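You operate a simulated robot arm through the tools that you are given. There is no shell and no other tool. Be economical: measure what you need, move in short steps, check, and stop when the job is done.

You run a simulated two-armed robot. Do the job below in one go: nothing can be reset, and whatever is moved stays where it is left.

## Task
Open the jar on the mat and brush grease on the fitting jig's slide.
Fine: use the small green brush; lid on the rubber mat, brush back in its pot. A coat counts when it lies all over at full strength: go over it till it gets no stronger.

It is judged by the outcome, as a careful person would: the job done as asked, and still so three seconds after it is handed in. It fails if anything else is knocked over, pushed out of place, dropped, spilled or broken. A push-on lid holds only when it is set on centred and level and pressed home; a screw cap is set on level and turned clockwise until tight.

## Robot
Two 7-joint arms with two-finger parallel grippers on one trunk, on a base that drives. Base frame: it is fixed to the floor where the robot stands at the start and does not move with it; the origin is under the middle of the robot, x ahead of it, y to its left, z up; the surface under the hand at the start is at about z = 850. Readings come in mm, degrees, newtons and seconds.
The left shoulder is at the start at [50, 187, 1160], the right one opposite. With the tool pointing down near the work surface each hand reaches from about 100 to 660 mm from the robot's upright axis, wherever it stands, measured 20 degrees to its own side. Places, roughly: black lever [400, -500, 1000]; pot [700, -400, 900]; rubber mat [600, -200, 900]; slide [400, -400, 900]. Payload 3.43 kg a hand.
The tool frame of a hand sits at the grasp point between the pads (the TCP): z along the fingers, y along the line on which they close. The tips reach 30 mm beyond it. The gripper opens to 94 mm. The fingers are 28 mm wide and 10 mm thick; the gripper's body (50 by 96 mm) begins 55 mm behind the TCP.
Orientation is that of the tool frame in the base frame, as [roll, pitch, yaw] about the fixed x, y, z axes, in that order (R = Rz(yaw) Ry(pitch) Rx(roll)). With the fingers straight down and closing along the base's y, the tool's x points along the base's -x, its y along +y and its z along -z.

## Interface
- The arms move only by the tool nudge_tool. It takes "left_commands", "right_commands" or both (then of equal length, played together; a hand with none holds still); each is a list of rows, each a list of 3 entries, a list of its own where there are three numbers: the gripper command, from -1 (shut) to 1 (fully open), values between in proportion, then the shift along the tool's x, y, z in cm, then the turn, a rotation vector about the tool's x, y, z in degrees. In form: [[hand, [x, y, z], [wx, wy, wz]], ...]. A call has 1 to 8 rows; each row is the pose to reach, as a shift and turn from the pose commanded when the call began, along the tool's axes at that moment. Each row takes 0.2 s and may step no farther than 50 mm and 8.6 degrees from the row before; otherwise, or with a gripper value out of range, the whole call is refused. A pose out of reach is approached as far as the arm can. The call stops where the force on the tool passes 40 N (or 10 N more than at its start, if that is more) or the arm is blocked; 0.2 s more then pass. Each finger travels about 153 mm/s and halts on what it meets, pressing with about 40 N; the grip force reading is that of the motor and also rises with nothing between the fingers. The clock runs only during rows and for 0.2 s after the last one: add rows that repeat a pose to give the fingers time. It gives the time, the measured TCP pose, the force on the tool (base axes), the opening and the grip force at its end, in the units of the frame above (readings bear some noise), with the torque about the TCP (base axes, N m) and any sound that the robot's microphone picked up.
- Cameras (640 x 400 px; columns grow to the right, rows downward): "scene" is now at [136.3, -43.8, 1342.7]; the picture's right is [-0.49, -0.87, 0.00], its down [-0.23, 0.13, -0.96] and it looks along [0.84, -0.48, -0.27] (base axes); focal length 214 px, centre (320, 200). "left" rides on the left gripper at [76, -14, -102] in its tool frame; the picture's right is [0.18, 0.98, 0.00], its down [-0.75, 0.14, -0.64] and it looks along [-0.63, 0.12, 0.77] (tool axes); focal length 243 px, centre (320, 200). "right" rides on the right gripper at [76, 14, -102] in its tool frame; the picture's right is [-0.18, 0.98, 0.00], its down [-0.75, -0.14, -0.64] and it looks along [-0.63, -0.12, 0.77] (tool axes); focal length 243 px, centre (320, 200). There is no depth. A picture from a camera that has moved, and an enlarged one, comes with that camera's place and axes in the base frame and with its lens. The place of the scene camera against the robot may be out by one fixed shift of up to 12 mm in any direction.
- grab_frame(camera): a new picture of that camera. No time passes.
- slide_trunk(by): slides the trunk up (or, below 0, down) by that many mm; the arms and the scene camera ride with it, the base frame stays. It gives what a move gives, with no picture.
- base_move(legs): drives the robot by 1 to 6 legs, each [ahead, left, turn to the left] in mm, mm and degrees, along the robot's own axes; the way and the turn of a leg run together, so that a leg with both is an arc; at most 1500 mm and 180 degrees a leg. The arms and the cameras ride along, it lands a little off, and it stops where it bumps. It gives what a move gives.
- turn_head(pan, tilt): turns the head with the scene camera to pan (to the left, within 80 degrees either way) and tilt (down, from -29 to 69), counted from straight ahead of the robot. It gives what a move gives.
- enlarge(camera, box): a new picture of the part [left, top, right, bottom] of that camera's present view, enlarged. No time passes.
- close_job(): hands the job in; it is judged then, once.

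Work in short steps. Places have to be worked out from the pictures, the camera data and where the tool is seen: move nearer, look again, correct. Check each grasp and each placing, and mend what went wrong. You have 120 turns and 100 pictures in all, those below and enlarged ones among them. Open the grippers and draw the arms clear of the work before you hand the job in, unless the task says otherwise; then end with one line.

The tools are called after "Emit:" as a command line: name --argument value ..., lists and objects as JSON in quotes. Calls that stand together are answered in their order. nudge_tool: Moves the arms, as the interface text tells. Its arguments: {"type":"object","properties":{"left_commands":{"type":"array"},"right_commands":{"type":"array"}},"required":[]} The other tools are called the same way: slide_trunk (by) slides the trunk up or down; base_move (legs) drives the base; turn_head (pan, tilt) turns the head that bears the scene camera; grab_frame (camera) takes a picture; enlarge (camera, box) takes an enlarged picture of a part of a camera's view; close_job () hands the job in.

At the start:

```text
clock: 0.0
left_tcp_pos: [342.7, -8.9, 1304.6]
left_orientation: [-179.9, 0.0, -179.8]
left_ft_force: [-0.4, -0.1, 0.1]
left_torque: [-0.01, 0.04, 0.03]
left_gripper_width: 93.9
left_finger_force: 0.1
right_tcp_pos: [311.2, -336.1, 1332.4]
right_orientation: [180.0, 0.0, 180.0]
right_ft_force: [-0.3, 0.2, -0.1]
right_torque: [0.0, 0.01, -0.01]
right_gripper_width: 93.9
right_finger_force: 0.0
trunk travel left (down, up): [-375.0, 57.0]
robot x, y, heading: [3.6, -0.9, -0.0]
head pan, tilt: [-29.7, 15.4]
```

scene: 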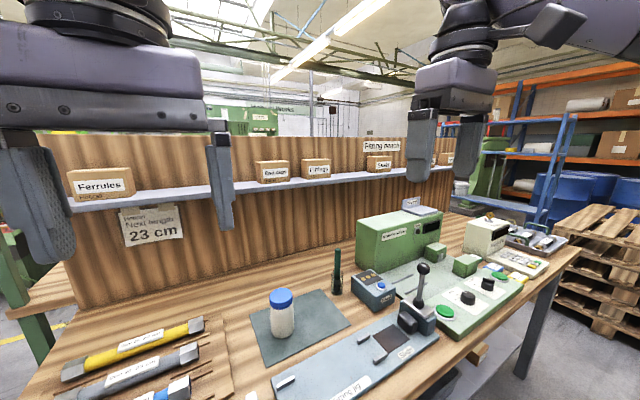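
right: 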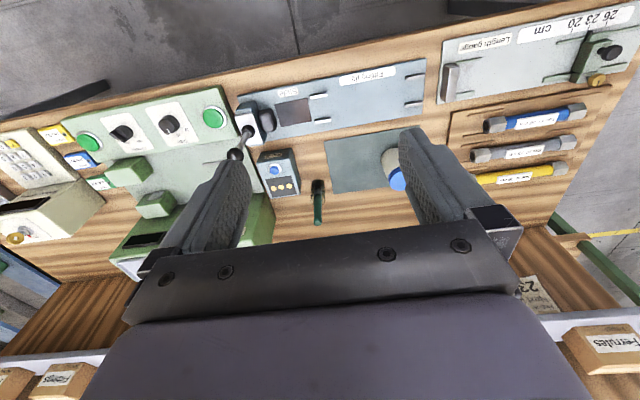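
left: 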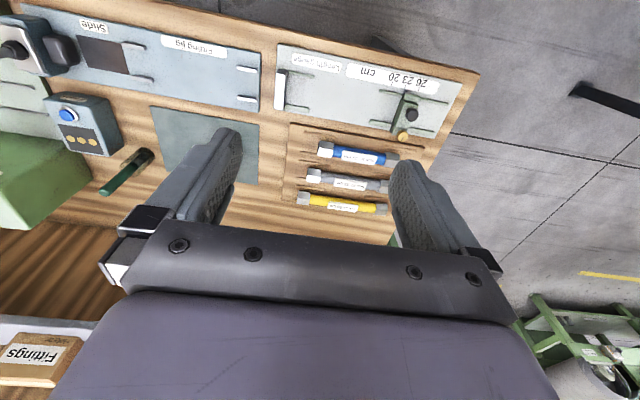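

The scene shows a jar with a blue lid on the mat, a brush in a dark pot, and the jig with a dark slide pad. I'll look closer.

Emit:
enlarge --camera "scene" --box '[230, 230, 450, 400]'

Emit:
enlarge --camera "right" --box '[220, 60, 440, 230]'

```text
2.35 times, centred on (340, 315) of scene
camera zoom: at [136.3, -43.8, 1342.7], right [-0.49, -0.87, 0.0], down [-0.23, 0.13, -0.96], along [0.84, -0.48, -0.27], focal length 505 px, centre (273, -71)
```

zoom: 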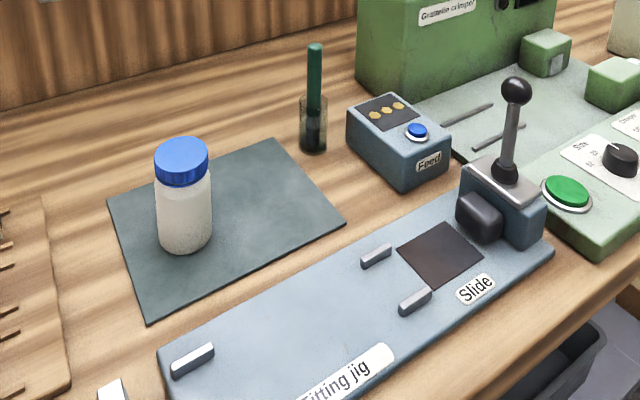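

```text
2.35 times, centred on (330, 145) of right
camera zoom: at [235.2, -322.8, 1433.5], right [0.18, 0.98, 0.0], down [0.75, -0.14, 0.64], along [0.63, -0.12, -0.77], focal length 571 px, centre (296, 329)
```

zoom: 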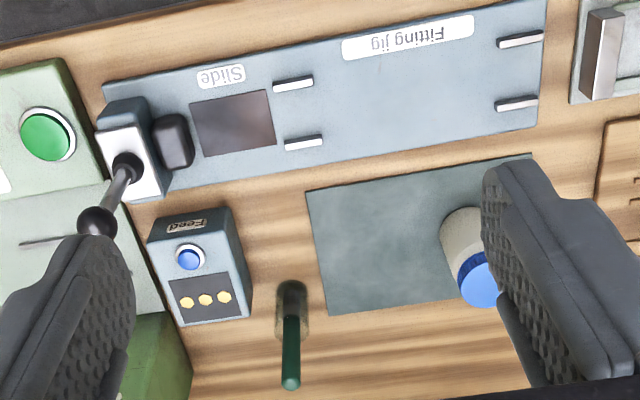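

Estimates: jar about (586,-183), top z≈960; pot about (645,-403), with the brush top at z≈1005; slide about (428,-423). The pot is out of reach, so I drive right and slightly ahead.

Emit:
base_move --legs '[[0, -250, 0], [50, 0, 0]]'

Emit:
turn_head --pan 0 --tilt 42

Emit:
grab_frame --camera "scene"

Emit:
grab_frame --camera "left"

```text
clock: 3.3
left_tcp_pos: [391.1, -260.5, 1303.7]
left_orientation: [-179.9, 0.0, -180.0]
left_ft_force: [1.0, 1.0, -0.1]
left_torque: [-0.01, 0.02, 0.0]
left_gripper_width: 94.2
left_finger_force: 0.0
right_tcp_pos: [362.3, -587.2, 1331.0]
right_orientation: [-180.0, -0.1, 179.9]
right_ft_force: [0.6, 0.2, 0.5]
right_torque: [0.02, 0.04, 0.02]
right_gripper_width: 94.0
right_finger_force: 0.1
trunk travel left (down, up): [-375.0, 57.0]
robot x, y, heading: [48.0, -250.7, 0.2]
head pan, tilt: [-29.7, 15.4]
```

```text
clock: 4.3
left_tcp_pos: [392.1, -259.5, 1304.3]
left_orientation: [-179.8, 0.0, 180.0]
left_ft_force: [0.2, 0.4, -0.2]
left_torque: [0.04, -0.05, 0.0]
left_gripper_width: 94.1
left_finger_force: 0.0
right_tcp_pos: [360.5, -588.1, 1331.1]
right_orientation: [179.9, 0.0, 179.8]
right_ft_force: [-0.9, 0.3, -0.4]
right_torque: [0.0, 0.03, -0.02]
right_gripper_width: 94.1
right_finger_force: 0.0
trunk travel left (down, up): [-375.0, 57.0]
robot x, y, heading: [48.9, -254.0, -0.2]
head pan, tilt: [0.0, 42.0]
```

```text
94 pictures are left
camera scene: at [188.6, -248.7, 1301.0], right [0.0, -1.0, 0.0], down [-0.67, 0.0, -0.74], along [0.74, 0.0, -0.67], focal length 214 px, centre (320, 200)
```

scene: 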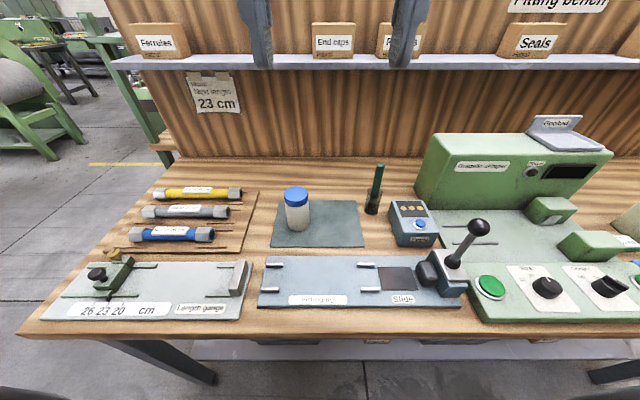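

```text
93 pictures are left
camera left: at [314.1, -274.6, 1406.7], right [-0.18, 0.98, 0.0], down [0.75, 0.14, 0.64], along [0.63, 0.12, -0.77], focal length 243 px, centre (320, 200)
```

left: 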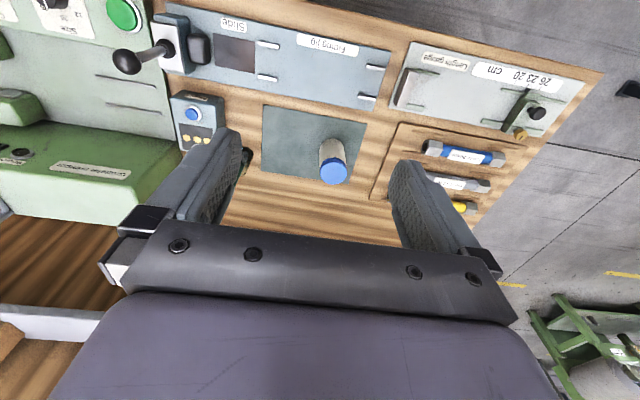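

Good vantage point. I enlarge the work area to measure it.

Emit:
enlarge --camera "scene" --box '[255, 150, 505, 310]'

Emit:
enlarge --camera "scene" --box '[260, 150, 410, 246]'

Emit:
enlarge --camera "left" --box '[150, 10, 390, 190]'

```text
2.50 times, centred on (380, 230) of scene
camera zoom: at [188.6, -248.7, 1301.0], right [0.0, -1.0, 0.0], down [-0.67, 0.0, -0.74], along [0.74, 0.0, -0.67], focal length 536 px, centre (170, 125)
```

zoom: 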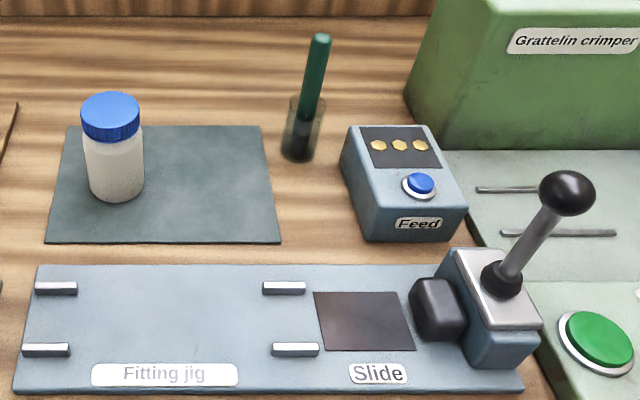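

```text
4.17 times, centred on (335, 198) of scene
camera zoom: at [188.6, -248.7, 1301.0], right [0.0, -1.0, 0.0], down [-0.67, 0.0, -0.74], along [0.74, 0.0, -0.67], focal length 894 px, centre (258, 208)
```

zoom: 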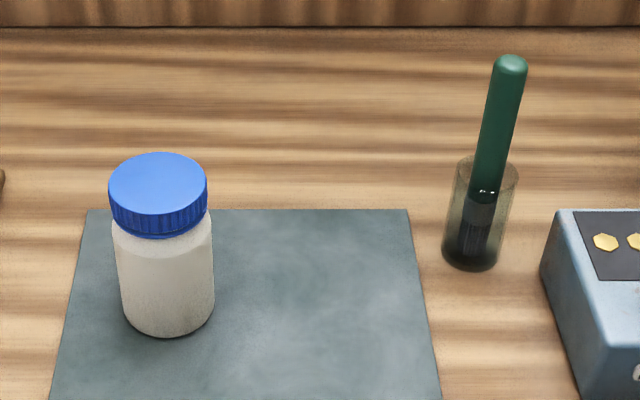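

```text
2.22 times, centred on (270, 100) of left
camera zoom: at [314.1, -274.6, 1406.7], right [-0.18, 0.98, 0.0], down [0.75, 0.14, 0.64], along [0.63, 0.12, -0.77], focal length 539 px, centre (431, 422)
```

zoom: 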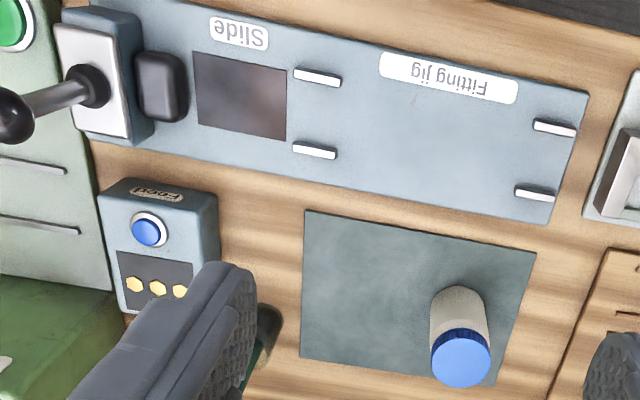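

Left camera puts the jar at about (594,-190), lid top z≈965, and the cap looks like a ribbed screw cap. I bring the left hand, tilted 45°, to a pre-grasp behind the jar so it can hold the body.

Emit:
nudge_tool --left_commands '[[1, [-1.06, 0.88, 3.71], [0, -5.63, 0]], [1, [-2.12, 1.75, 7.42], [0, -11.25, 0]], [1, [-3.19, 2.63, 11.1], [0, -16.9, 0]], [1, [-4.25, 3.5, 14.8], [0, -22.5, 0]], [1, [-5.3, 4.4, 18.5], [0, -28.1, 0]], [1, [-6.4, 5.25, 22.3], [0, -33.8, 0]], [1, [-7.4, 6.1, 26.0], [0, -39.4, 0]], [1, [-8.5, 7.0, 29.7], [0, -45, 0]]]'

Emit:
grab_frame --camera "left"

Emit:
grab_frame --camera "scene"

```text
clock: 6.1
left_tcp_pos: [477.1, -189.8, 1007.0]
left_orientation: [-179.7, 45.2, -179.9]
left_ft_force: [-0.3, -0.4, 0.0]
left_torque: [-0.01, -0.03, -0.02]
left_gripper_width: 93.9
left_finger_force: 0.1
right_tcp_pos: [360.7, -588.1, 1331.9]
right_orientation: [180.0, 0.0, -179.9]
right_ft_force: [0.1, 0.1, -0.2]
right_torque: [0.03, 0.03, -0.02]
right_gripper_width: 94.0
right_finger_force: 0.0
trunk travel left (down, up): [-375.0, 57.0]
robot x, y, heading: [51.3, -251.7, -0.1]
head pan, tilt: [0.0, 42.0]
```

```text
89 pictures are left
camera left: at [348.9, -205.4, 1024.2], right [-0.13, 0.98, -0.13], down [0.08, 0.14, 0.99], along [0.99, 0.12, -0.09], focal length 243 px, centre (320, 200)
```

left: 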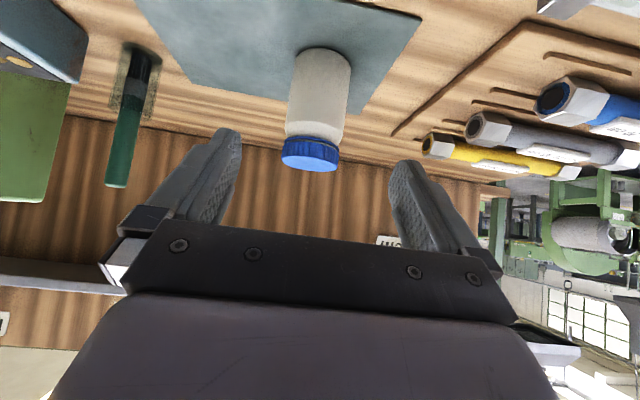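

```text
88 pictures are left
camera scene: at [188.8, -248.4, 1300.9], right [0.0, -1.0, 0.0], down [-0.67, 0.0, -0.74], along [0.74, 0.0, -0.67], focal length 214 px, centre (320, 200)
```

scene: 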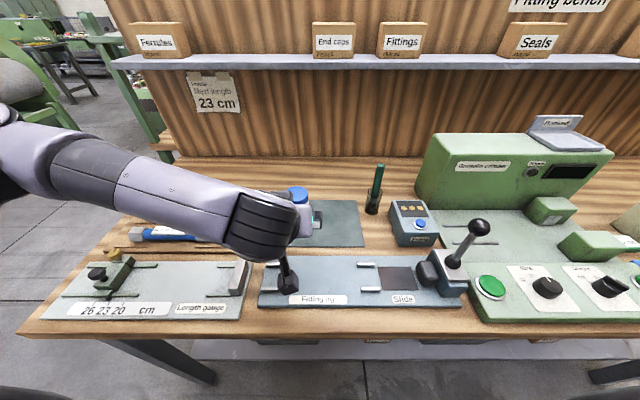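

Jar confirmed at about (594,-191). I advance along the tool axis to straddle the body.

Emit:
nudge_tool --left_commands '[[1, [0, -0.1, 4], [0, 0, 0]], [1, [0, -0.1, 8], [0, 0, 0]], [1, [0, -0.1, 12], [0, 0, 0]]]'

Emit:
grab_frame --camera "left"

```text
clock: 6.9
left_tcp_pos: [561.9, -192.6, 921.9]
left_orientation: [-179.9, 45.0, -179.9]
left_ft_force: [0.3, -1.1, -0.1]
left_torque: [0.01, -0.02, 0.0]
left_gripper_width: 93.8
left_finger_force: 0.1
right_tcp_pos: [361.2, -588.4, 1331.6]
right_orientation: [-180.0, 0.0, 179.9]
right_ft_force: [0.1, -0.2, -0.8]
right_torque: [0.03, 0.0, 0.03]
right_gripper_width: 94.0
right_finger_force: 0.1
trunk travel left (down, up): [-375.0, 57.0]
robot x, y, heading: [52.1, -251.5, -0.2]
head pan, tilt: [0.0, 42.0]
```

```text
87 pictures are left
camera left: at [434.0, -206.2, 939.5], right [-0.13, 0.98, -0.13], down [0.08, 0.14, 0.99], along [0.99, 0.12, -0.1], focal length 243 px, centre (320, 200)
```

left: 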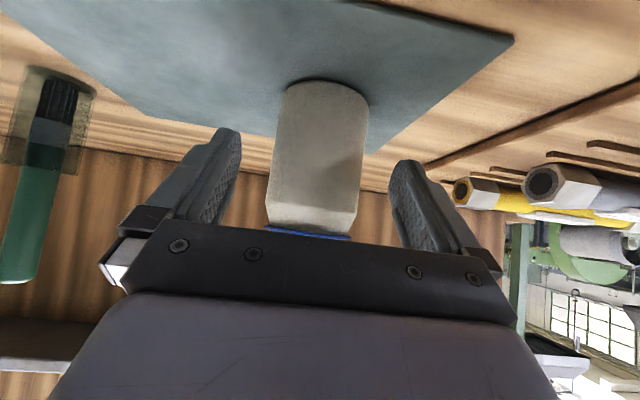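

Centred between the fingers. Last 30 mm, then close.

Emit:
nudge_tool --left_commands '[[1, [0, 0, 1.5], [0, 0, 0]], [1, [0, 0, 3.0], [0, 0, 0]], [1, [0, 0, 3.0], [0, 0, 0]], [0.4, [0, 0, 3.0], [0, 0, 0]], [0.2, [0, 0, 3.0], [0, 0, 0]], [0, [0, 0, 3.0], [0, 0, 0]], [0, [0, 0, 3.0], [0, 0, 0]]]'

Emit:
grab_frame --camera "left"

```text
clock: 8.5
left_tcp_pos: [581.6, -191.7, 901.0]
left_orientation: [-179.9, 45.0, -179.8]
left_ft_force: [0.5, -0.5, 0.9]
left_torque: [0.01, -0.06, -0.07]
left_gripper_width: 61.3
left_finger_force: 39.5
right_tcp_pos: [361.1, -587.7, 1332.0]
right_orientation: [180.0, -0.1, 179.9]
right_ft_force: [-0.5, 0.4, -0.3]
right_torque: [0.01, 0.02, 0.01]
right_gripper_width: 94.0
right_finger_force: 0.1
trunk travel left (down, up): [-375.0, 57.0]
robot x, y, heading: [48.6, -248.7, -0.3]
head pan, tilt: [0.0, 42.0]
```

```text
86 pictures are left
camera left: at [455.1, -206.0, 918.7], right [-0.13, 0.98, -0.13], down [0.08, 0.14, 0.99], along [0.99, 0.12, -0.1], focal length 243 px, centre (320, 200)
```

left: 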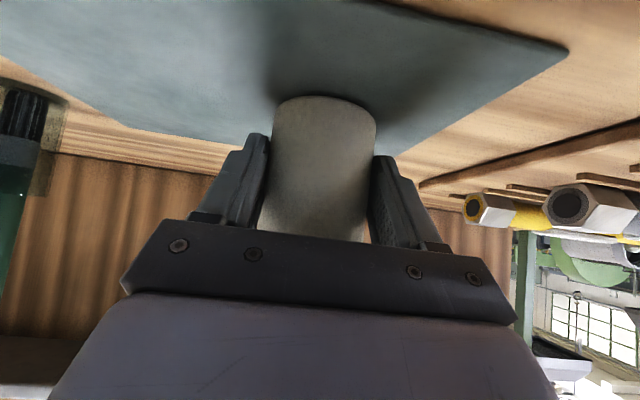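

Jar held (61 mm, force 40 N). Now the right hand goes over the lid, staying high at first.

Emit:
nudge_tool --right_commands '[[1, [-2.9, 4.0, 0], [0, 0, 0]], [1, [-5.8, 8.0, 0], [0, 0, 0]], [1, [-8.7, 12.0, 0], [0, 0, 0]], [1, [-11.6, 16, 0], [0, 0, 0]], [1, [-14.5, 20, 0], [0, 0, 0]], [1, [-17.4, 24, 0], [0, 0, 0]], [1, [-20.3, 28, 0], [0, 0, 0]], [1, [-23.2, 32, 0], [0, 0, 0]]]'

Emit:
nudge_tool --right_commands '[[1, [0, 2.0, 4], [0, 0, 0]], [1, [0, 4.0, 8], [0, 0, 0]], [1, [0, 6.0, 12], [0, 0, 0]], [1, [0, 7.7, 16], [0, 0, 0]], [1, [0, 7.7, 20], [0, 0, 0]]]'

Emit:
grab_frame --camera "right"

Emit:
grab_frame --camera "scene"

```text
clock: 10.3
left_tcp_pos: [582.7, -191.6, 901.0]
left_orientation: [-180.0, 45.0, -179.9]
left_ft_force: [-1.9, 0.6, -0.5]
left_torque: [0.04, 0.07, 0.03]
left_gripper_width: 61.3
left_finger_force: 39.7
right_tcp_pos: [464.6, -448.3, 1259.9]
right_orientation: [-180.0, 0.1, 179.8]
right_ft_force: [0.7, -0.6, -0.3]
right_torque: [0.0, 0.0, -0.02]
right_gripper_width: 94.0
right_finger_force: 0.1
right hand out of reach, approached as far as the arm can: row 3, 4, 5, 6, 7, 8
trunk travel left (down, up): [-375.0, 57.0]
robot x, y, heading: [51.5, -249.7, -0.1]
head pan, tilt: [0.0, 42.0]
```

```text
clock: 11.5
left_tcp_pos: [583.3, -191.8, 900.1]
left_orientation: [-179.8, 45.0, -179.8]
left_ft_force: [-1.1, -0.1, 0.9]
left_torque: [-0.01, 0.05, 0.01]
left_gripper_width: 61.2
left_finger_force: 39.5
right_tcp_pos: [449.4, -382.1, 1060.7]
right_orientation: [179.9, 0.1, -180.0]
right_ft_force: [-0.2, 0.1, 0.1]
right_torque: [-0.02, 0.04, -0.03]
right_gripper_width: 94.0
right_finger_force: 0.0
right hand out of reach, approached as far as the arm can: row 3, 4, 5
trunk travel left (down, up): [-375.0, 57.0]
robot x, y, heading: [50.2, -252.2, 0.1]
head pan, tilt: [0.0, 42.0]
```

```text
85 pictures are left
camera right: at [373.5, -368.8, 1162.0], right [0.18, 0.98, 0.0], down [0.75, -0.14, 0.64], along [0.63, -0.12, -0.77], focal length 243 px, centre (320, 200)
```

right: 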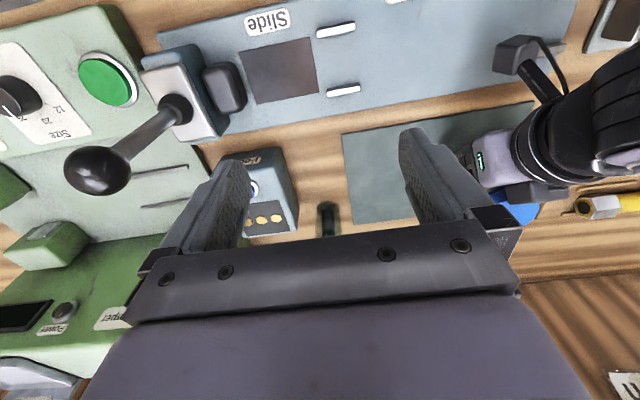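

```text
84 pictures are left
camera scene: at [188.9, -248.8, 1300.9], right [0.0, -1.0, 0.0], down [-0.67, 0.0, -0.74], along [0.74, 0.0, -0.67], focal length 214 px, centre (320, 200)
```

scene: 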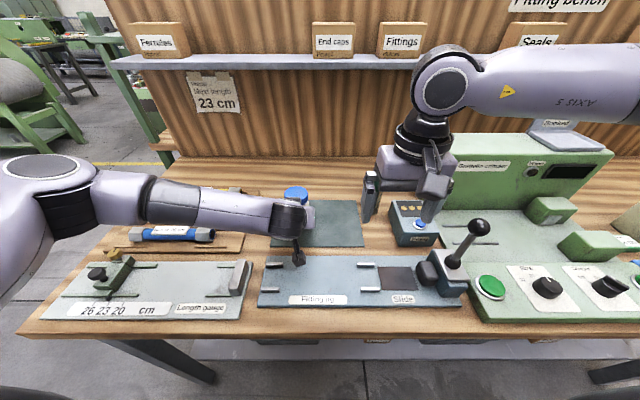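

The right hand stopped short at (449,-382,1061), since reach is poorer up high. I go on in smaller steps, lower.

Emit:
nudge_tool --right_commands '[[1, [-2.0, 2.0, 0.5], [0, 0, 0]], [1, [-4, 4.0, 1.0], [0, 0, 0]]]'

```text
clock: 12.1
left_tcp_pos: [583.0, -193.5, 900.4]
left_orientation: [-180.0, 45.0, -179.9]
left_ft_force: [-0.9, 0.3, 0.8]
left_torque: [0.04, 0.04, 0.02]
left_gripper_width: 61.4
left_finger_force: 39.9
right_tcp_pos: [464.2, -390.6, 1054.8]
right_orientation: [179.9, 0.0, -180.0]
right_ft_force: [0.0, -0.3, 0.9]
right_torque: [-0.02, 0.01, 0.01]
right_gripper_width: 93.7
right_finger_force: 0.0
right hand out of reach, approached as far as the arm can: row 1, 2
trunk travel left (down, up): [-375.0, 57.0]
robot x, y, heading: [49.5, -249.2, 0.0]
head pan, tilt: [0.0, 42.0]
```

The hand can't go further toward +y. I look at the right arm's configuration.

Emit:
turn_head --pan -45 --tilt 15

Emit:
grab_frame --camera "scene"

```text
clock: 13.2
left_tcp_pos: [583.8, -191.1, 899.9]
left_orientation: [-180.0, 45.1, -179.8]
left_ft_force: [-1.0, 0.0, -1.1]
left_torque: [0.01, 0.08, 0.01]
left_gripper_width: 61.0
left_finger_force: 40.4
right_tcp_pos: [464.3, -389.9, 1054.6]
right_orientation: [179.8, 0.0, 179.9]
right_ft_force: [0.7, 0.0, -0.2]
right_torque: [-0.01, 0.01, 0.02]
right_gripper_width: 94.2
right_finger_force: 0.0
trunk travel left (down, up): [-375.0, 57.0]
robot x, y, heading: [46.6, -249.8, -0.1]
head pan, tilt: [-45.0, 15.0]
```

```text
83 pictures are left
camera scene: at [171.2, -314.6, 1343.3], right [-0.71, -0.71, 0.0], down [-0.18, 0.18, -0.97], along [0.68, -0.68, -0.26], focal length 214 px, centre (320, 200)
```

scene: 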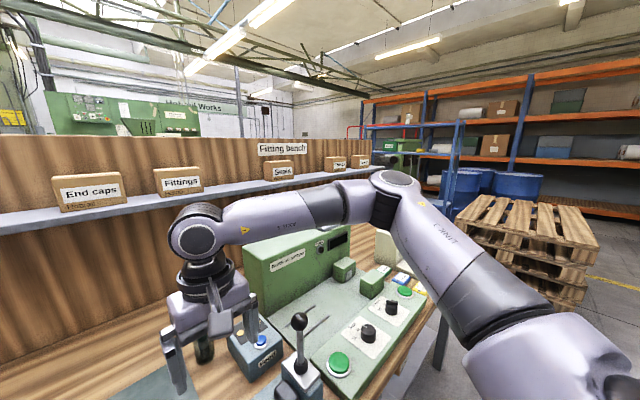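

The elbow is well bent, so this may be a wrist-turn limit. I try yawing the tool to follow the forearm while stepping toward the jar.

Emit:
nudge_tool --right_commands '[[1, [0, 0, 0], [0, 0, -8]], [1, [0, 0, 0], [0, 0, -16]], [1, [-0.5, 1, 0], [0, 0, -24]], [1, [-1, 2, 0], [0, 0, -32]], [1, [-2, 4, 0], [0, 0, -40]], [1, [-3, 6, 0], [0, 0, -45]]]'

```text
clock: 14.6
left_tcp_pos: [582.5, -193.1, 900.4]
left_orientation: [-179.9, 45.0, -179.9]
left_ft_force: [0.2, 0.2, -0.6]
left_torque: [0.03, 0.02, 0.0]
left_gripper_width: 61.3
left_finger_force: 40.6
right_tcp_pos: [464.4, -389.4, 1059.6]
right_orientation: [-180.0, 0.1, -134.9]
right_ft_force: [0.7, 0.3, 0.5]
right_torque: [0.01, -0.01, 0.0]
right_gripper_width: 94.0
right_finger_force: 0.0
right hand out of reach, approached as far as the arm can: row 3, 4, 5, 6
trunk travel left (down, up): [-375.0, 57.0]
robot x, y, heading: [51.0, -253.3, -0.0]
head pan, tilt: [-45.0, 15.0]
```

Yaw made no difference. I try extending forward and down on its own side, to see whether the reach grows.

Emit:
nudge_tool --right_commands '[[1, [0, 0, 0], [0, 0, 8]], [1, [0, 0, 0], [0, 0, 16]], [1, [0, 0, 1], [0, 0, 24]], [1, [0, 0, 2], [0, 0, 32]], [1, [0, 0, 4], [0, 0, 40]], [1, [0, 0, 6], [0, 0, 45]]]'

Emit:
nudge_tool --right_commands '[[1, [-2, 0, 0], [0, 0, 0]], [1, [-4, 0, 0], [0, 0, 0]], [1, [-6, 0, 0], [0, 0, 0]], [1, [-8, 0, 0], [0, 0, 0]]]'

```text
clock: 16.0
left_tcp_pos: [583.1, -192.3, 899.5]
left_orientation: [-180.0, 45.0, -179.9]
left_ft_force: [-1.2, 0.0, 0.4]
left_torque: [0.03, 0.05, 0.02]
left_gripper_width: 61.3
left_finger_force: 40.4
right_tcp_pos: [460.5, -395.7, 999.9]
right_orientation: [179.9, 0.0, 179.7]
right_ft_force: [0.4, 0.9, -0.2]
right_torque: [0.02, -0.03, 0.01]
right_gripper_width: 94.1
right_finger_force: 0.0
right hand out of reach, approached as far as the arm can: row 5, 6
trunk travel left (down, up): [-375.0, 57.0]
robot x, y, heading: [50.7, -252.7, 0.0]
head pan, tilt: [-45.0, 15.0]
```

```text
clock: 17.0
left_tcp_pos: [583.5, -191.6, 899.9]
left_orientation: [-179.9, 45.1, -179.9]
left_ft_force: [-0.7, 0.9, -0.8]
left_torque: [-0.01, 0.06, 0.06]
left_gripper_width: 61.5
left_finger_force: 40.4
right_tcp_pos: [511.6, -425.7, 1009.4]
right_orientation: [180.0, 0.0, 179.8]
right_ft_force: [-0.2, 1.1, -0.4]
right_torque: [0.01, -0.03, 0.01]
right_gripper_width: 93.7
right_finger_force: 0.0
right hand out of reach, approached as far as the arm can: row 1, 2, 3, 4
trunk travel left (down, up): [-375.0, 57.0]
robot x, y, heading: [47.9, -253.4, -0.1]
head pan, tilt: [-45.0, 15.0]
```

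The boundary looks like a joint limit of this elbow posture. I check the posture again from the head.

Emit:
grab_frame --camera "scene"

```text
82 pictures are left
camera scene: at [171.2, -314.6, 1343.4], right [-0.71, -0.71, 0.0], down [-0.18, 0.18, -0.97], along [0.68, -0.68, -0.26], focal length 214 px, centre (320, 200)
```

scene: 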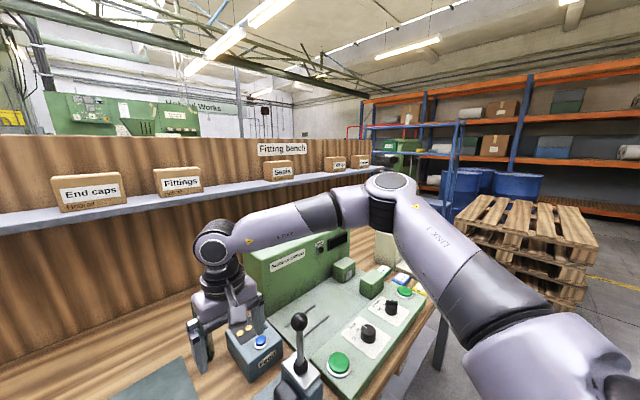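

The upper arm appears stuck out to the side while the elbow does all the work. I lift, then retract toward the robot in front of the bench so the shoulder re-poses, and come forward again.

Emit:
nudge_tool --right_commands '[[0, [0, 0, -4.5], [0, 0, 0]], [0, [0, 0, -9], [0, 0, 0]], [0, [4.5, 0, -9], [0, 0, 0]], [0, [9, 0, -9], [0, 0, 0]], [0, [13.5, 0, -9], [0, 0, 0]], [0, [18, 0, -9], [0, 0, 0]], [0, [22, 0, -9], [0, 0, 0]], [0, [26, 0, -9], [0, 0, 0]]]'

Emit:
nudge_tool --right_commands '[[0, [2, 0, 4], [0, 0, 0]], [0, [3, 0, 8], [0, 0, 0]], [0, [3, 0, 12], [0, 0, 0]], [0, [3, 4, 12], [0, 0, 0]], [0, [3, 8, 12], [0, 0, 0]], [0, [3, 12, 12], [0, 0, 0]]]'

Emit:
grab_frame --camera "scene"

```text
clock: 18.7
left_tcp_pos: [582.1, -190.5, 899.6]
left_orientation: [-179.9, 45.0, -179.8]
left_ft_force: [-3.7, 0.8, 2.1]
left_torque: [0.0, 0.08, 0.04]
left_gripper_width: 61.3
left_finger_force: 40.5
right_tcp_pos: [298.2, -423.2, 1103.0]
right_orientation: [179.4, 1.3, 179.2]
right_ft_force: [18.0, -1.9, -3.3]
right_torque: [0.22, 1.72, 0.03]
right_gripper_width: 46.9
right_finger_force: 0.2
right hand out of reach, approached as far as the arm can: row 8
trunk travel left (down, up): [-375.0, 57.0]
robot x, y, heading: [48.8, -255.7, -0.1]
head pan, tilt: [-45.0, 15.0]
stopped in row 8 (right hand): the force on the tool passed its limit at 131 N (the readings are from after the stop); the commanded pose is now the measured one
```

```text
clock: 18.9
left_tcp_pos: [582.0, -190.5, 900.7]
left_orientation: [-180.0, 45.0, -179.9]
left_ft_force: [-2.2, 1.9, 1.3]
left_torque: [0.0, -0.06, 0.02]
left_gripper_width: 61.3
left_finger_force: 40.5
right_tcp_pos: [299.0, -423.2, 1099.0]
right_orientation: [178.9, 1.4, 178.7]
right_ft_force: [3.7, 0.0, -1.3]
right_torque: [-0.03, 0.11, -0.02]
right_gripper_width: 46.8
right_finger_force: 0.1
right hand out of reach, approached as far as the arm can: row 1
trunk travel left (down, up): [-375.0, 57.0]
robot x, y, heading: [47.4, -250.4, -0.1]
head pan, tilt: [-45.0, 15.0]
stopped in row 1 (right hand): the force on the tool passed its limit at 69 N (the readings are from after the stop); the commanded pose is now the measured one
```

```text
81 pictures are left
camera scene: at [170.4, -314.6, 1343.5], right [-0.71, -0.71, 0.0], down [-0.18, 0.18, -0.97], along [0.68, -0.68, -0.26], focal length 214 px, centre (320, 200)
```

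scene: 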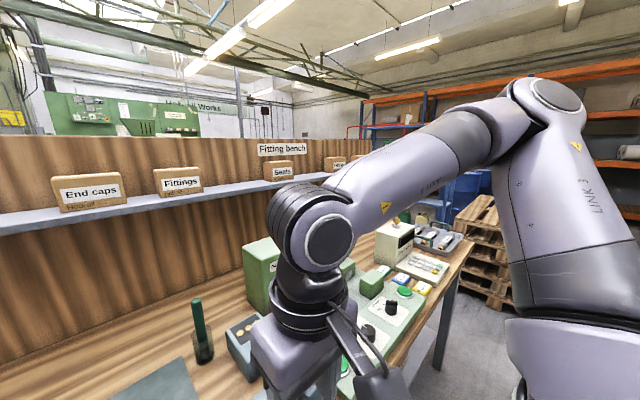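

The hand came too near the robot's own body; I go forward again. Then I tilt the tool forward, as worked for the left arm, and try moving inward tilted.

Emit:
nudge_tool --right_commands '[[0, [-3, 0, 0], [0, 0, 0]], [0, [-6, 0, 0], [0, -8, 0]], [0, [-9, 0, 0], [0, -16, 0]], [0, [-12, 0, 0], [0, -24, 0]], [0, [-13, 0, 0], [0, -32, 0]], [0, [-13, 0, 0], [0, -40, 0]], [0, [-13, 0, 0], [0, -45, 0]]]'

Emit:
nudge_tool --right_commands '[[0, [0, 3, 0], [0, 0, 0]], [0, [0, 6, 0], [0, 0, 0]], [0, [0, 9, 0], [0, 0, 0]], [0, [0, 12, 0], [0, 0, 0]]]'

Emit:
grab_frame --camera "scene"

```text
clock: 20.6
left_tcp_pos: [581.2, -191.2, 900.2]
left_orientation: [-179.9, 45.1, -179.8]
left_ft_force: [-2.1, 1.7, 2.3]
left_torque: [0.01, -0.08, 0.03]
left_gripper_width: 61.4
left_finger_force: 40.1
right_tcp_pos: [429.5, -426.0, 1102.9]
right_orientation: [178.3, 46.5, 177.5]
right_ft_force: [0.4, 0.4, 0.8]
right_torque: [0.03, 0.01, 0.01]
right_gripper_width: 46.8
right_finger_force: 0.0
trunk travel left (down, up): [-375.0, 57.0]
robot x, y, heading: [45.0, -245.2, -0.0]
head pan, tilt: [-45.0, 15.0]
```

```text
clock: 21.6
left_tcp_pos: [581.6, -190.0, 901.3]
left_orientation: [-179.9, 44.9, -179.8]
left_ft_force: [-4.2, 1.7, 2.8]
left_torque: [0.05, -0.03, 0.09]
left_gripper_width: 61.5
left_finger_force: 40.0
right_tcp_pos: [439.1, -364.0, 1109.2]
right_orientation: [178.4, 46.6, 177.6]
right_ft_force: [-0.9, 0.0, -0.4]
right_torque: [0.01, 0.02, 0.03]
right_gripper_width: 46.8
right_finger_force: 0.1
right hand out of reach, approached as far as the arm can: row 3, 4
trunk travel left (down, up): [-375.0, 57.0]
robot x, y, heading: [49.1, -249.1, -0.1]
head pan, tilt: [-45.0, 15.0]
```

```text
80 pictures are left
camera scene: at [170.1, -314.5, 1343.5], right [-0.71, -0.71, 0.0], down [-0.18, 0.18, -0.97], along [0.68, -0.68, -0.26], focal length 214 px, centre (320, 200)
```

scene: 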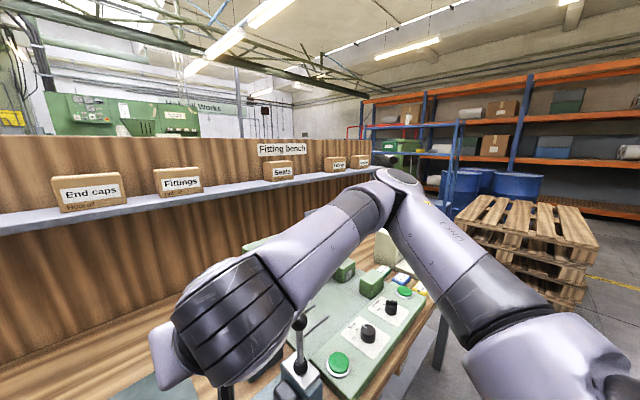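

The right upper arm stops at the same place. I look at the left arm's posture for comparison.

Emit:
turn_head --pan 45 --tilt 15

Emit:
grab_frame --camera "scene"

```text
clock: 23.2
left_tcp_pos: [582.1, -191.4, 900.7]
left_orientation: [-179.9, 44.9, -179.9]
left_ft_force: [-3.6, 1.3, 3.1]
left_torque: [0.02, -0.02, 0.02]
left_gripper_width: 61.6
left_finger_force: 39.5
right_tcp_pos: [439.5, -363.8, 1108.2]
right_orientation: [178.4, 46.6, 177.5]
right_ft_force: [0.6, 0.1, -0.5]
right_torque: [-0.01, 0.02, -0.02]
right_gripper_width: 47.1
right_finger_force: 0.0
trunk travel left (down, up): [-375.0, 57.0]
robot x, y, heading: [51.7, -252.3, 0.0]
head pan, tilt: [45.0, 15.0]
```

```text
79 pictures are left
camera scene: at [170.4, -182.5, 1343.5], right [0.71, -0.71, 0.0], down [-0.18, -0.18, -0.97], along [0.68, 0.68, -0.26], focal length 214 px, centre (320, 200)
```

scene: 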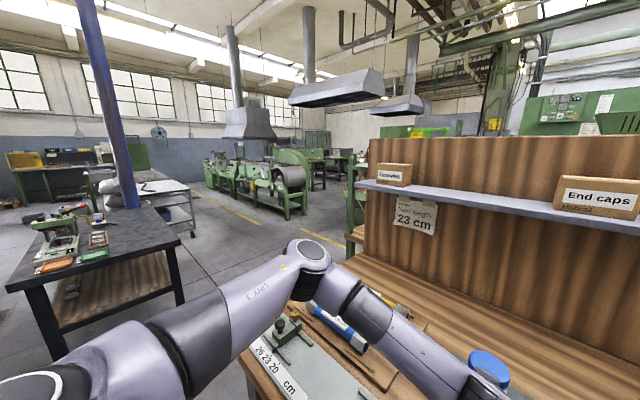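

The left elbow sits lower and further forward. I try to bring the right one there by lowering the hand while tilted, then moving inward.

Emit:
nudge_tool --right_commands '[[0, [2.8, 0, 2.8], [0, 0, 0]], [0, [5.6, 0, 5.6], [0, 0, 0]], [0, [8.4, 0, 8.4], [0, 0, 0]], [0, [10.5, 0, 10.5], [0, 0, 0]]]'

Emit:
nudge_tool --right_commands '[[0, [0, 2, 0], [0, 0, 0]], [0, [0, 4, 0], [0, 0, 0]], [0, [0, 6, 0], [0, 0, 0]]]'

Emit:
turn_head --pan -45 --tilt 20

Emit:
grab_frame --camera "scene"

```text
clock: 24.2
left_tcp_pos: [581.2, -191.3, 901.4]
left_orientation: [-179.9, 45.0, -179.9]
left_ft_force: [-3.6, 1.6, 1.8]
left_torque: [0.01, -0.04, 0.0]
left_gripper_width: 61.4
left_finger_force: 39.9
right_tcp_pos: [445.9, -399.7, 985.0]
right_orientation: [178.3, 46.5, 177.6]
right_ft_force: [0.7, -0.1, 0.4]
right_torque: [-0.01, -0.04, -0.01]
right_gripper_width: 47.0
right_finger_force: 0.1
right hand out of reach, approached as far as the arm can: row 1, 2, 3, 4
trunk travel left (down, up): [-375.0, 57.0]
robot x, y, heading: [50.2, -253.9, -0.2]
head pan, tilt: [45.0, 15.0]
```

```text
clock: 25.0
left_tcp_pos: [582.3, -191.6, 899.2]
left_orientation: [-179.9, 45.0, -179.8]
left_ft_force: [-2.7, 0.9, 2.3]
left_torque: [0.0, -0.05, -0.01]
left_gripper_width: 61.3
left_finger_force: 39.9
right_tcp_pos: [451.0, -388.4, 1007.0]
right_orientation: [178.4, 46.5, 177.7]
right_ft_force: [0.3, -0.5, 0.3]
right_torque: [0.01, -0.04, -0.01]
right_gripper_width: 47.2
right_finger_force: 0.0
right hand out of reach, approached as far as the arm can: row 1, 2, 3
trunk travel left (down, up): [-375.0, 57.0]
robot x, y, heading: [48.7, -251.5, -0.2]
head pan, tilt: [45.0, 15.0]
```

```text
clock: 26.6
left_tcp_pos: [581.6, -191.6, 900.0]
left_orientation: [-179.9, 45.0, -179.9]
left_ft_force: [-2.8, 0.1, 1.4]
left_torque: [-0.05, -0.07, 0.03]
left_gripper_width: 61.2
left_finger_force: 39.8
right_tcp_pos: [451.4, -389.4, 1005.5]
right_orientation: [178.5, 46.5, 177.6]
right_ft_force: [0.8, 0.0, 0.1]
right_torque: [-0.01, 0.0, 0.0]
right_gripper_width: 47.0
right_finger_force: 0.1
trunk travel left (down, up): [-375.0, 57.0]
robot x, y, heading: [52.5, -252.9, -0.1]
head pan, tilt: [-45.0, 20.0]
```

```text
78 pictures are left
camera scene: at [170.2, -314.4, 1335.3], right [-0.71, -0.71, 0.0], down [-0.24, 0.24, -0.94], along [0.66, -0.66, -0.34], focal length 214 px, centre (320, 200)
```

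scene: 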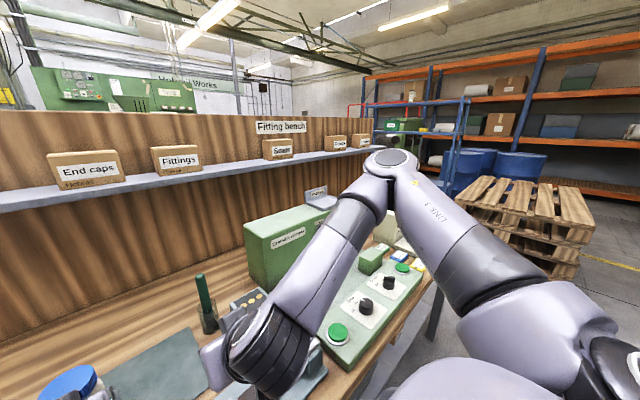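

The right shoulder stays limited. The jar stands on a rubber mat, so first I try opening it with one hand, using the more flexible left arm: release, back out, and come in from above.

Emit:
nudge_tool --left_commands '[[0.3, [0, 0, 0], [0, 0, 0]], [1, [0, 0, 0], [0, 0, 0]], [1, [0, 0, -4], [0, 0, 0]], [1, [0, 0, -8], [0, 0, 0]], [1, [0, 0, -12], [0, 0, 0]], [1, [-3, 0, -15], [0, 0, 0]], [1, [-6, 0, -18], [0, 0, 0]]]' --right_commands '[[0, [0, 0, 0], [0, 0, 0]], [0, [0, 0, 0], [0, 0, 0]], [0, [0, -2, 0], [0, 0, 0]], [0, [0, -4, -2], [0, 0, 0]], [0, [0, -5, -4], [0, 0, 0]], [0, [0, -6, -6], [0, 0, 0]], [0, [0, -6, -8], [0, 0, 0]]]'

Emit:
grab_frame --camera "left"

```text
clock: 28.2
left_tcp_pos: [495.2, -191.4, 1070.0]
left_orientation: [-179.9, 44.9, 179.9]
left_ft_force: [-0.1, 0.1, 0.5]
left_torque: [-0.01, -0.01, 0.0]
left_gripper_width: 93.7
left_finger_force: 0.1
right_tcp_pos: [441.3, -431.9, 1069.6]
right_orientation: [178.4, 46.5, 177.6]
right_ft_force: [0.4, 0.1, 0.3]
right_torque: [0.02, 0.01, 0.0]
right_gripper_width: 47.0
right_finger_force: 0.1
right hand out of reach, approached as far as the arm can: row 4, 5, 6, 7
trunk travel left (down, up): [-375.0, 57.0]
robot x, y, heading: [47.3, -250.9, 0.0]
head pan, tilt: [-45.0, 20.0]
```

```text
77 pictures are left
camera left: at [367.8, -205.4, 1088.1], right [-0.13, 0.98, -0.13], down [0.08, 0.14, 0.99], along [0.99, 0.12, -0.1], focal length 243 px, centre (320, 200)
```

left: 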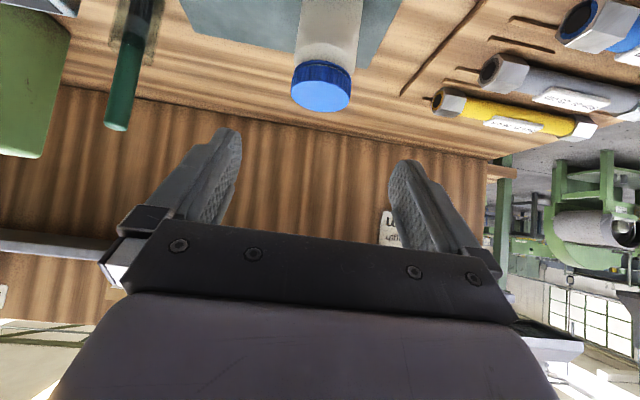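

Jar still in place at (592,-191). I turn the left tool vertical over the lid, high above it.

Emit:
nudge_tool --left_commands '[[1, [-1.05, 0, 1.28], [0, 7.5, 0]], [1, [-2.1, 0, 2.56], [0, 15, 0]], [1, [-3.15, 0, 3.85], [0, 22.5, 0]], [1, [-4.2, 0, 5.1], [0, 30, 0]], [1, [-5.25, 0, 6.4], [0, 37.5, 0]], [1, [-6.3, 0, 7.7], [0, 45, 0]]]'

Emit:
grab_frame --camera "left"

```text
clock: 29.6
left_tcp_pos: [595.5, -192.1, 1059.2]
left_orientation: [-180.0, -0.1, 179.9]
left_ft_force: [0.3, -0.4, 0.1]
left_torque: [-0.01, 0.01, 0.03]
left_gripper_width: 94.2
left_finger_force: 0.0
right_tcp_pos: [442.6, -431.0, 1066.7]
right_orientation: [178.4, 46.5, 177.7]
right_ft_force: [0.0, -0.8, 0.9]
right_torque: [0.01, 0.0, 0.02]
right_gripper_width: 47.1
right_finger_force: 0.1
trunk travel left (down, up): [-375.0, 57.0]
robot x, y, heading: [49.1, -249.1, 0.1]
head pan, tilt: [-45.0, 20.0]
```

```text
76 pictures are left
camera left: at [519.0, -206.2, 1162.1], right [-0.18, 0.98, 0.0], down [0.76, 0.14, 0.64], along [0.63, 0.12, -0.77], focal length 243 px, centre (320, 200)
```

left: 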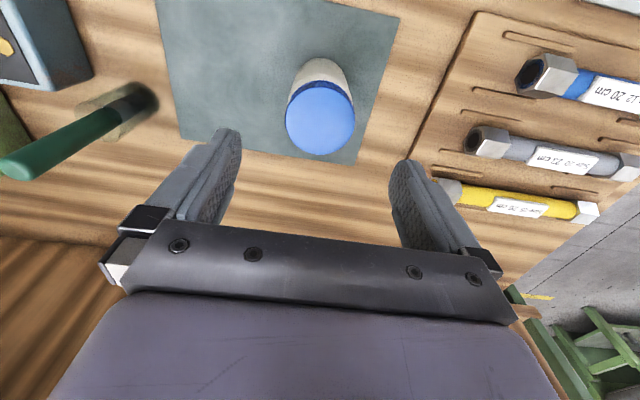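

Left works well here, with the lid centre at (594.5,-191.5). I descend to grip the lid (tips near z≈945) and close.

Emit:
nudge_tool --left_commands '[[1, [0, 0, 4], [0, 0, 0]], [1, [0, 0, 8], [0, 0, 0]], [1, [0, 0, 8.5], [0, 0, 0]], [1, [0, 0, 8.5], [0, 0, 0]], [0.3, [0, 0, 8.5], [0, 0, 0]], [0, [0, 0, 8.5], [0, 0, 0]], [-0.2, [0, 0, 8.5], [0, 0, 0]], [-0.2, [0, 0, 8.5], [0, 0, 0]]]'

Emit:
grab_frame --camera "left"

```text
clock: 31.4
left_tcp_pos: [596.3, -190.8, 974.8]
left_orientation: [179.9, -0.1, 180.0]
left_ft_force: [0.1, -1.0, -0.7]
left_torque: [-0.03, 0.02, -0.01]
left_gripper_width: 57.4
left_finger_force: 39.8
right_tcp_pos: [443.0, -431.3, 1068.0]
right_orientation: [178.4, 46.5, 177.7]
right_ft_force: [1.0, 0.2, 0.6]
right_torque: [-0.02, 0.0, 0.02]
right_gripper_width: 46.9
right_finger_force: 0.0
trunk travel left (down, up): [-375.0, 57.0]
robot x, y, heading: [46.8, -251.3, -0.3]
head pan, tilt: [-45.0, 20.0]
```

```text
75 pictures are left
camera left: at [519.4, -205.5, 1077.5], right [-0.18, 0.98, 0.0], down [0.75, 0.14, 0.64], along [0.63, 0.12, -0.77], focal length 243 px, centre (320, 200)
```

left: 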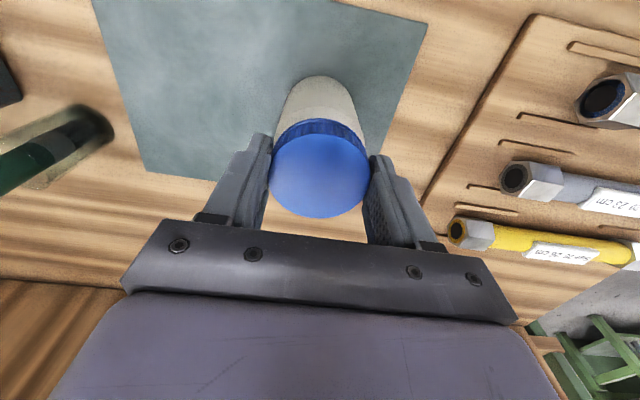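

Lid gripped (57 mm). I turn it counter-clockwise 24° and read the torque.

Emit:
nudge_tool --left_commands '[[-0.2, [0, 0, 0], [0, 0, -8]], [-0.2, [0, 0, 0], [0, 0, -16]], [-0.2, [0, 0, 0], [0, 0, -24]]]'

```text
clock: 32.2
left_tcp_pos: [596.6, -190.8, 974.9]
left_orientation: [-180.0, 0.1, -155.7]
left_ft_force: [1.3, 0.3, 0.8]
left_torque: [0.15, -0.15, 0.01]
left_gripper_width: 57.4
left_finger_force: 40.6
right_tcp_pos: [442.1, -430.4, 1067.9]
right_orientation: [178.4, 46.5, 177.5]
right_ft_force: [-0.3, -0.4, 0.2]
right_torque: [0.01, 0.0, 0.0]
right_gripper_width: 47.2
right_finger_force: 0.0
trunk travel left (down, up): [-375.0, 57.0]
robot x, y, heading: [48.0, -250.3, 0.0]
head pan, tilt: [-45.0, 20.0]
```

Almost no torque. I go on turning 64° more and watch whether the lid rises or the jar turns along.

Emit:
nudge_tool --left_commands '[[-0.2, [0, 0, 0], [0, 0, -8]], [-0.2, [0, 0, 0], [0, 0, -16]], [-0.2, [0, 0, 0], [0, 0, -24]], [-0.2, [0, 0, 0], [0, 0, -32]], [-0.2, [0, 0, 0], [0, 0, -40]], [-0.2, [0, 0, 0], [0, 0, -48]], [-0.2, [0, 0, 0], [0, 0, -56]], [-0.2, [0, 0, 0], [0, 0, -64]]]'

Emit:
grab_frame --camera "left"

```text
clock: 34.0
left_tcp_pos: [596.3, -190.8, 974.5]
left_orientation: [-180.0, -0.1, -91.8]
left_ft_force: [2.0, 0.4, 5.3]
left_torque: [-0.01, -0.06, -0.01]
left_gripper_width: 57.3
left_finger_force: 39.9
right_tcp_pos: [441.7, -432.3, 1067.4]
right_orientation: [178.3, 46.5, 177.5]
right_ft_force: [0.9, -0.3, -0.7]
right_torque: [0.01, -0.02, 0.03]
right_gripper_width: 46.9
right_finger_force: 0.1
trunk travel left (down, up): [-375.0, 57.0]
robot x, y, heading: [51.2, -250.2, 0.1]
head pan, tilt: [-45.0, 20.0]
```

```text
74 pictures are left
camera left: at [607.3, -268.0, 1077.7], right [-0.99, -0.15, 0.0], down [-0.12, 0.76, 0.64], along [-0.1, 0.63, -0.77], focal length 243 px, centre (320, 200)
```

left: 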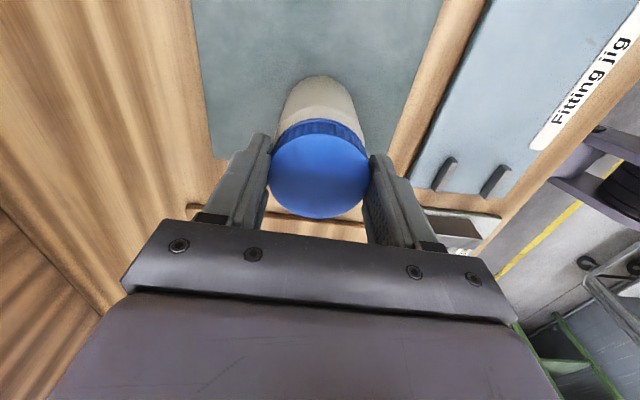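

Upward force of 5 N: the lid is threading up, so one hand suffices. I turn on, easing upward a little.

Emit:
nudge_tool --left_commands '[[-0.2, [0, 0, -0.05], [0, 0, -8]], [-0.2, [0, 0, -0.1], [0, 0, -16]], [-0.2, [0, 0, -0.1], [0, 0, -24]], [-0.2, [0, 0, -0.13], [0, 0, -32]], [-0.2, [0, 0, -0.13], [0, 0, -40]], [-0.2, [0, 0, -0.15], [0, 0, -48]], [-0.2, [0, 0, -0.15], [0, 0, -56]], [-0.2, [0, 0, -0.15], [0, 0, -64]]]'

```text
clock: 35.9
left_tcp_pos: [596.0, -191.9, 975.7]
left_orientation: [180.0, 0.0, -27.8]
left_ft_force: [0.5, -1.4, -1.3]
left_torque: [-0.07, -0.12, 0.0]
left_gripper_width: 57.2
left_finger_force: 39.4
right_tcp_pos: [442.0, -431.9, 1067.7]
right_orientation: [178.3, 46.6, 177.6]
right_ft_force: [-0.4, -0.6, -0.2]
right_torque: [0.01, 0.01, -0.01]
right_gripper_width: 46.9
right_finger_force: 0.1
trunk travel left (down, up): [-375.0, 57.0]
robot x, y, heading: [49.9, -249.4, -0.0]
head pan, tilt: [-45.0, 20.0]
```

Turned 152° so far. I go on another 64°, with slight lift.

Emit:
nudge_tool --left_commands '[[-0.2, [0, 0, -0.02], [0, 0, -8]], [-0.2, [0, 0, -0.04], [0, 0, -16]], [-0.2, [0, 0, -0.06], [0, 0, -24]], [-0.2, [0, 0, -0.08], [0, 0, -32]], [-0.2, [0, 0, -0.1], [0, 0, -40]], [-0.2, [0, 0, -0.12], [0, 0, -48]], [-0.2, [0, 0, -0.14], [0, 0, -56]], [-0.2, [0, 0, -0.15], [0, 0, -64]]]'

Emit:
grab_frame --camera "left"

```text
clock: 37.6
left_tcp_pos: [596.1, -190.8, 978.2]
left_orientation: [179.9, 0.1, 36.2]
left_ft_force: [0.3, 0.6, -4.6]
left_torque: [0.04, 0.0, 0.04]
left_gripper_width: 57.2
left_finger_force: 40.2
right_tcp_pos: [442.3, -432.0, 1067.9]
right_orientation: [178.4, 46.6, 177.6]
right_ft_force: [-0.1, 0.2, 0.7]
right_torque: [0.03, -0.02, -0.01]
right_gripper_width: 47.0
right_finger_force: 0.1
trunk travel left (down, up): [-375.0, 57.0]
robot x, y, heading: [49.7, -253.1, -0.1]
head pan, tilt: [-45.0, 20.0]
```

```text
73 pictures are left
camera left: at [648.3, -134.8, 1079.7], right [0.73, -0.68, 0.0], down [-0.52, -0.56, 0.64], along [-0.44, -0.47, -0.77], focal length 243 px, centre (320, 200)
```

left: 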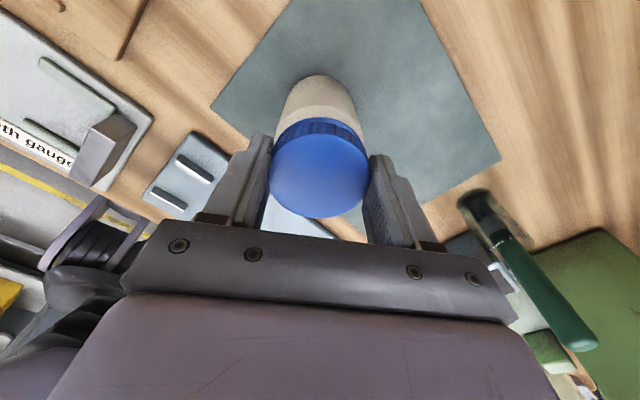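

Pull of -4.6 N: either I lifted faster than the thread or the jar hangs on. I turn 64° more with no lift; if the force rises, the thread is working.

Emit:
nudge_tool --left_commands '[[-0.2, [0, 0, 0], [0, 0, -8]], [-0.2, [0, 0, 0], [0, 0, -16]], [-0.2, [0, 0, 0], [0, 0, -24]], [-0.2, [0, 0, 0], [0, 0, -32]], [-0.2, [0, 0, 0], [0, 0, -40]], [-0.2, [0, 0, 0], [0, 0, -48]], [-0.2, [0, 0, 0], [0, 0, -56]], [-0.2, [0, 0, 0], [0, 0, -64]]]'

```text
clock: 39.5
left_tcp_pos: [596.1, -191.9, 977.2]
left_orientation: [-180.0, 0.0, 100.2]
left_ft_force: [0.5, 0.0, -3.6]
left_torque: [-0.01, 0.0, 0.02]
left_gripper_width: 57.1
left_finger_force: 40.6
right_tcp_pos: [442.8, -432.3, 1067.8]
right_orientation: [178.5, 46.5, 177.6]
right_ft_force: [0.0, -0.4, -0.2]
right_torque: [0.03, -0.02, 0.04]
right_gripper_width: 47.0
right_finger_force: 0.1
trunk travel left (down, up): [-375.0, 57.0]
robot x, y, heading: [51.6, -254.5, -0.2]
head pan, tilt: [-45.0, 20.0]
```

The force stays near -4 N, which is like the jar's weight hanging. I lower 3 mm to see.

Emit:
nudge_tool --left_commands '[[-0.2, [0, 0, 0.15], [0, 0, 0]], [-0.2, [0, 0, 0.3], [0, 0, 0]], [-0.2, [0, 0, 0.3], [0, 0, 0]]]'

Emit:
enlarge --camera "left" --box '[240, 60, 400, 230]'

```text
clock: 40.2
left_tcp_pos: [595.6, -191.0, 976.8]
left_orientation: [180.0, 0.1, 100.0]
left_ft_force: [-2.4, -0.2, 5.7]
left_torque: [0.06, 0.12, 0.0]
left_gripper_width: 57.4
left_finger_force: 40.1
right_tcp_pos: [441.8, -432.3, 1067.7]
right_orientation: [178.4, 46.5, 177.6]
right_ft_force: [0.0, 0.3, -0.2]
right_torque: [0.0, -0.01, -0.02]
right_gripper_width: 46.7
right_finger_force: 0.0
trunk travel left (down, up): [-375.0, 57.0]
robot x, y, heading: [51.5, -250.3, -0.2]
head pan, tilt: [-45.0, 20.0]
```

```text
2.35 times, centred on (320, 145) of left
camera zoom: at [567.4, -118.8, 1078.2], right [0.94, 0.35, 0.0], down [0.27, -0.72, 0.64], along [0.23, -0.6, -0.77], focal length 571 px, centre (320, 329)
```

zoom: 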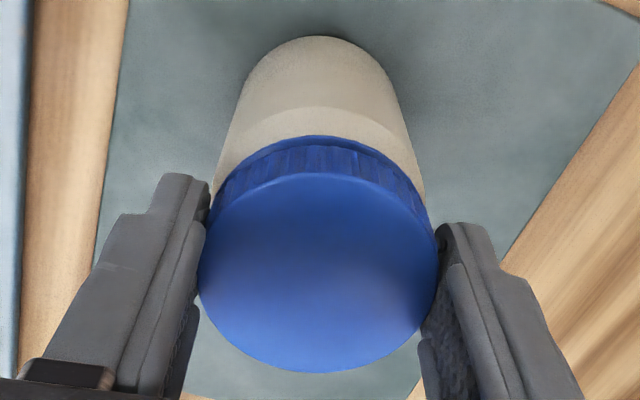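

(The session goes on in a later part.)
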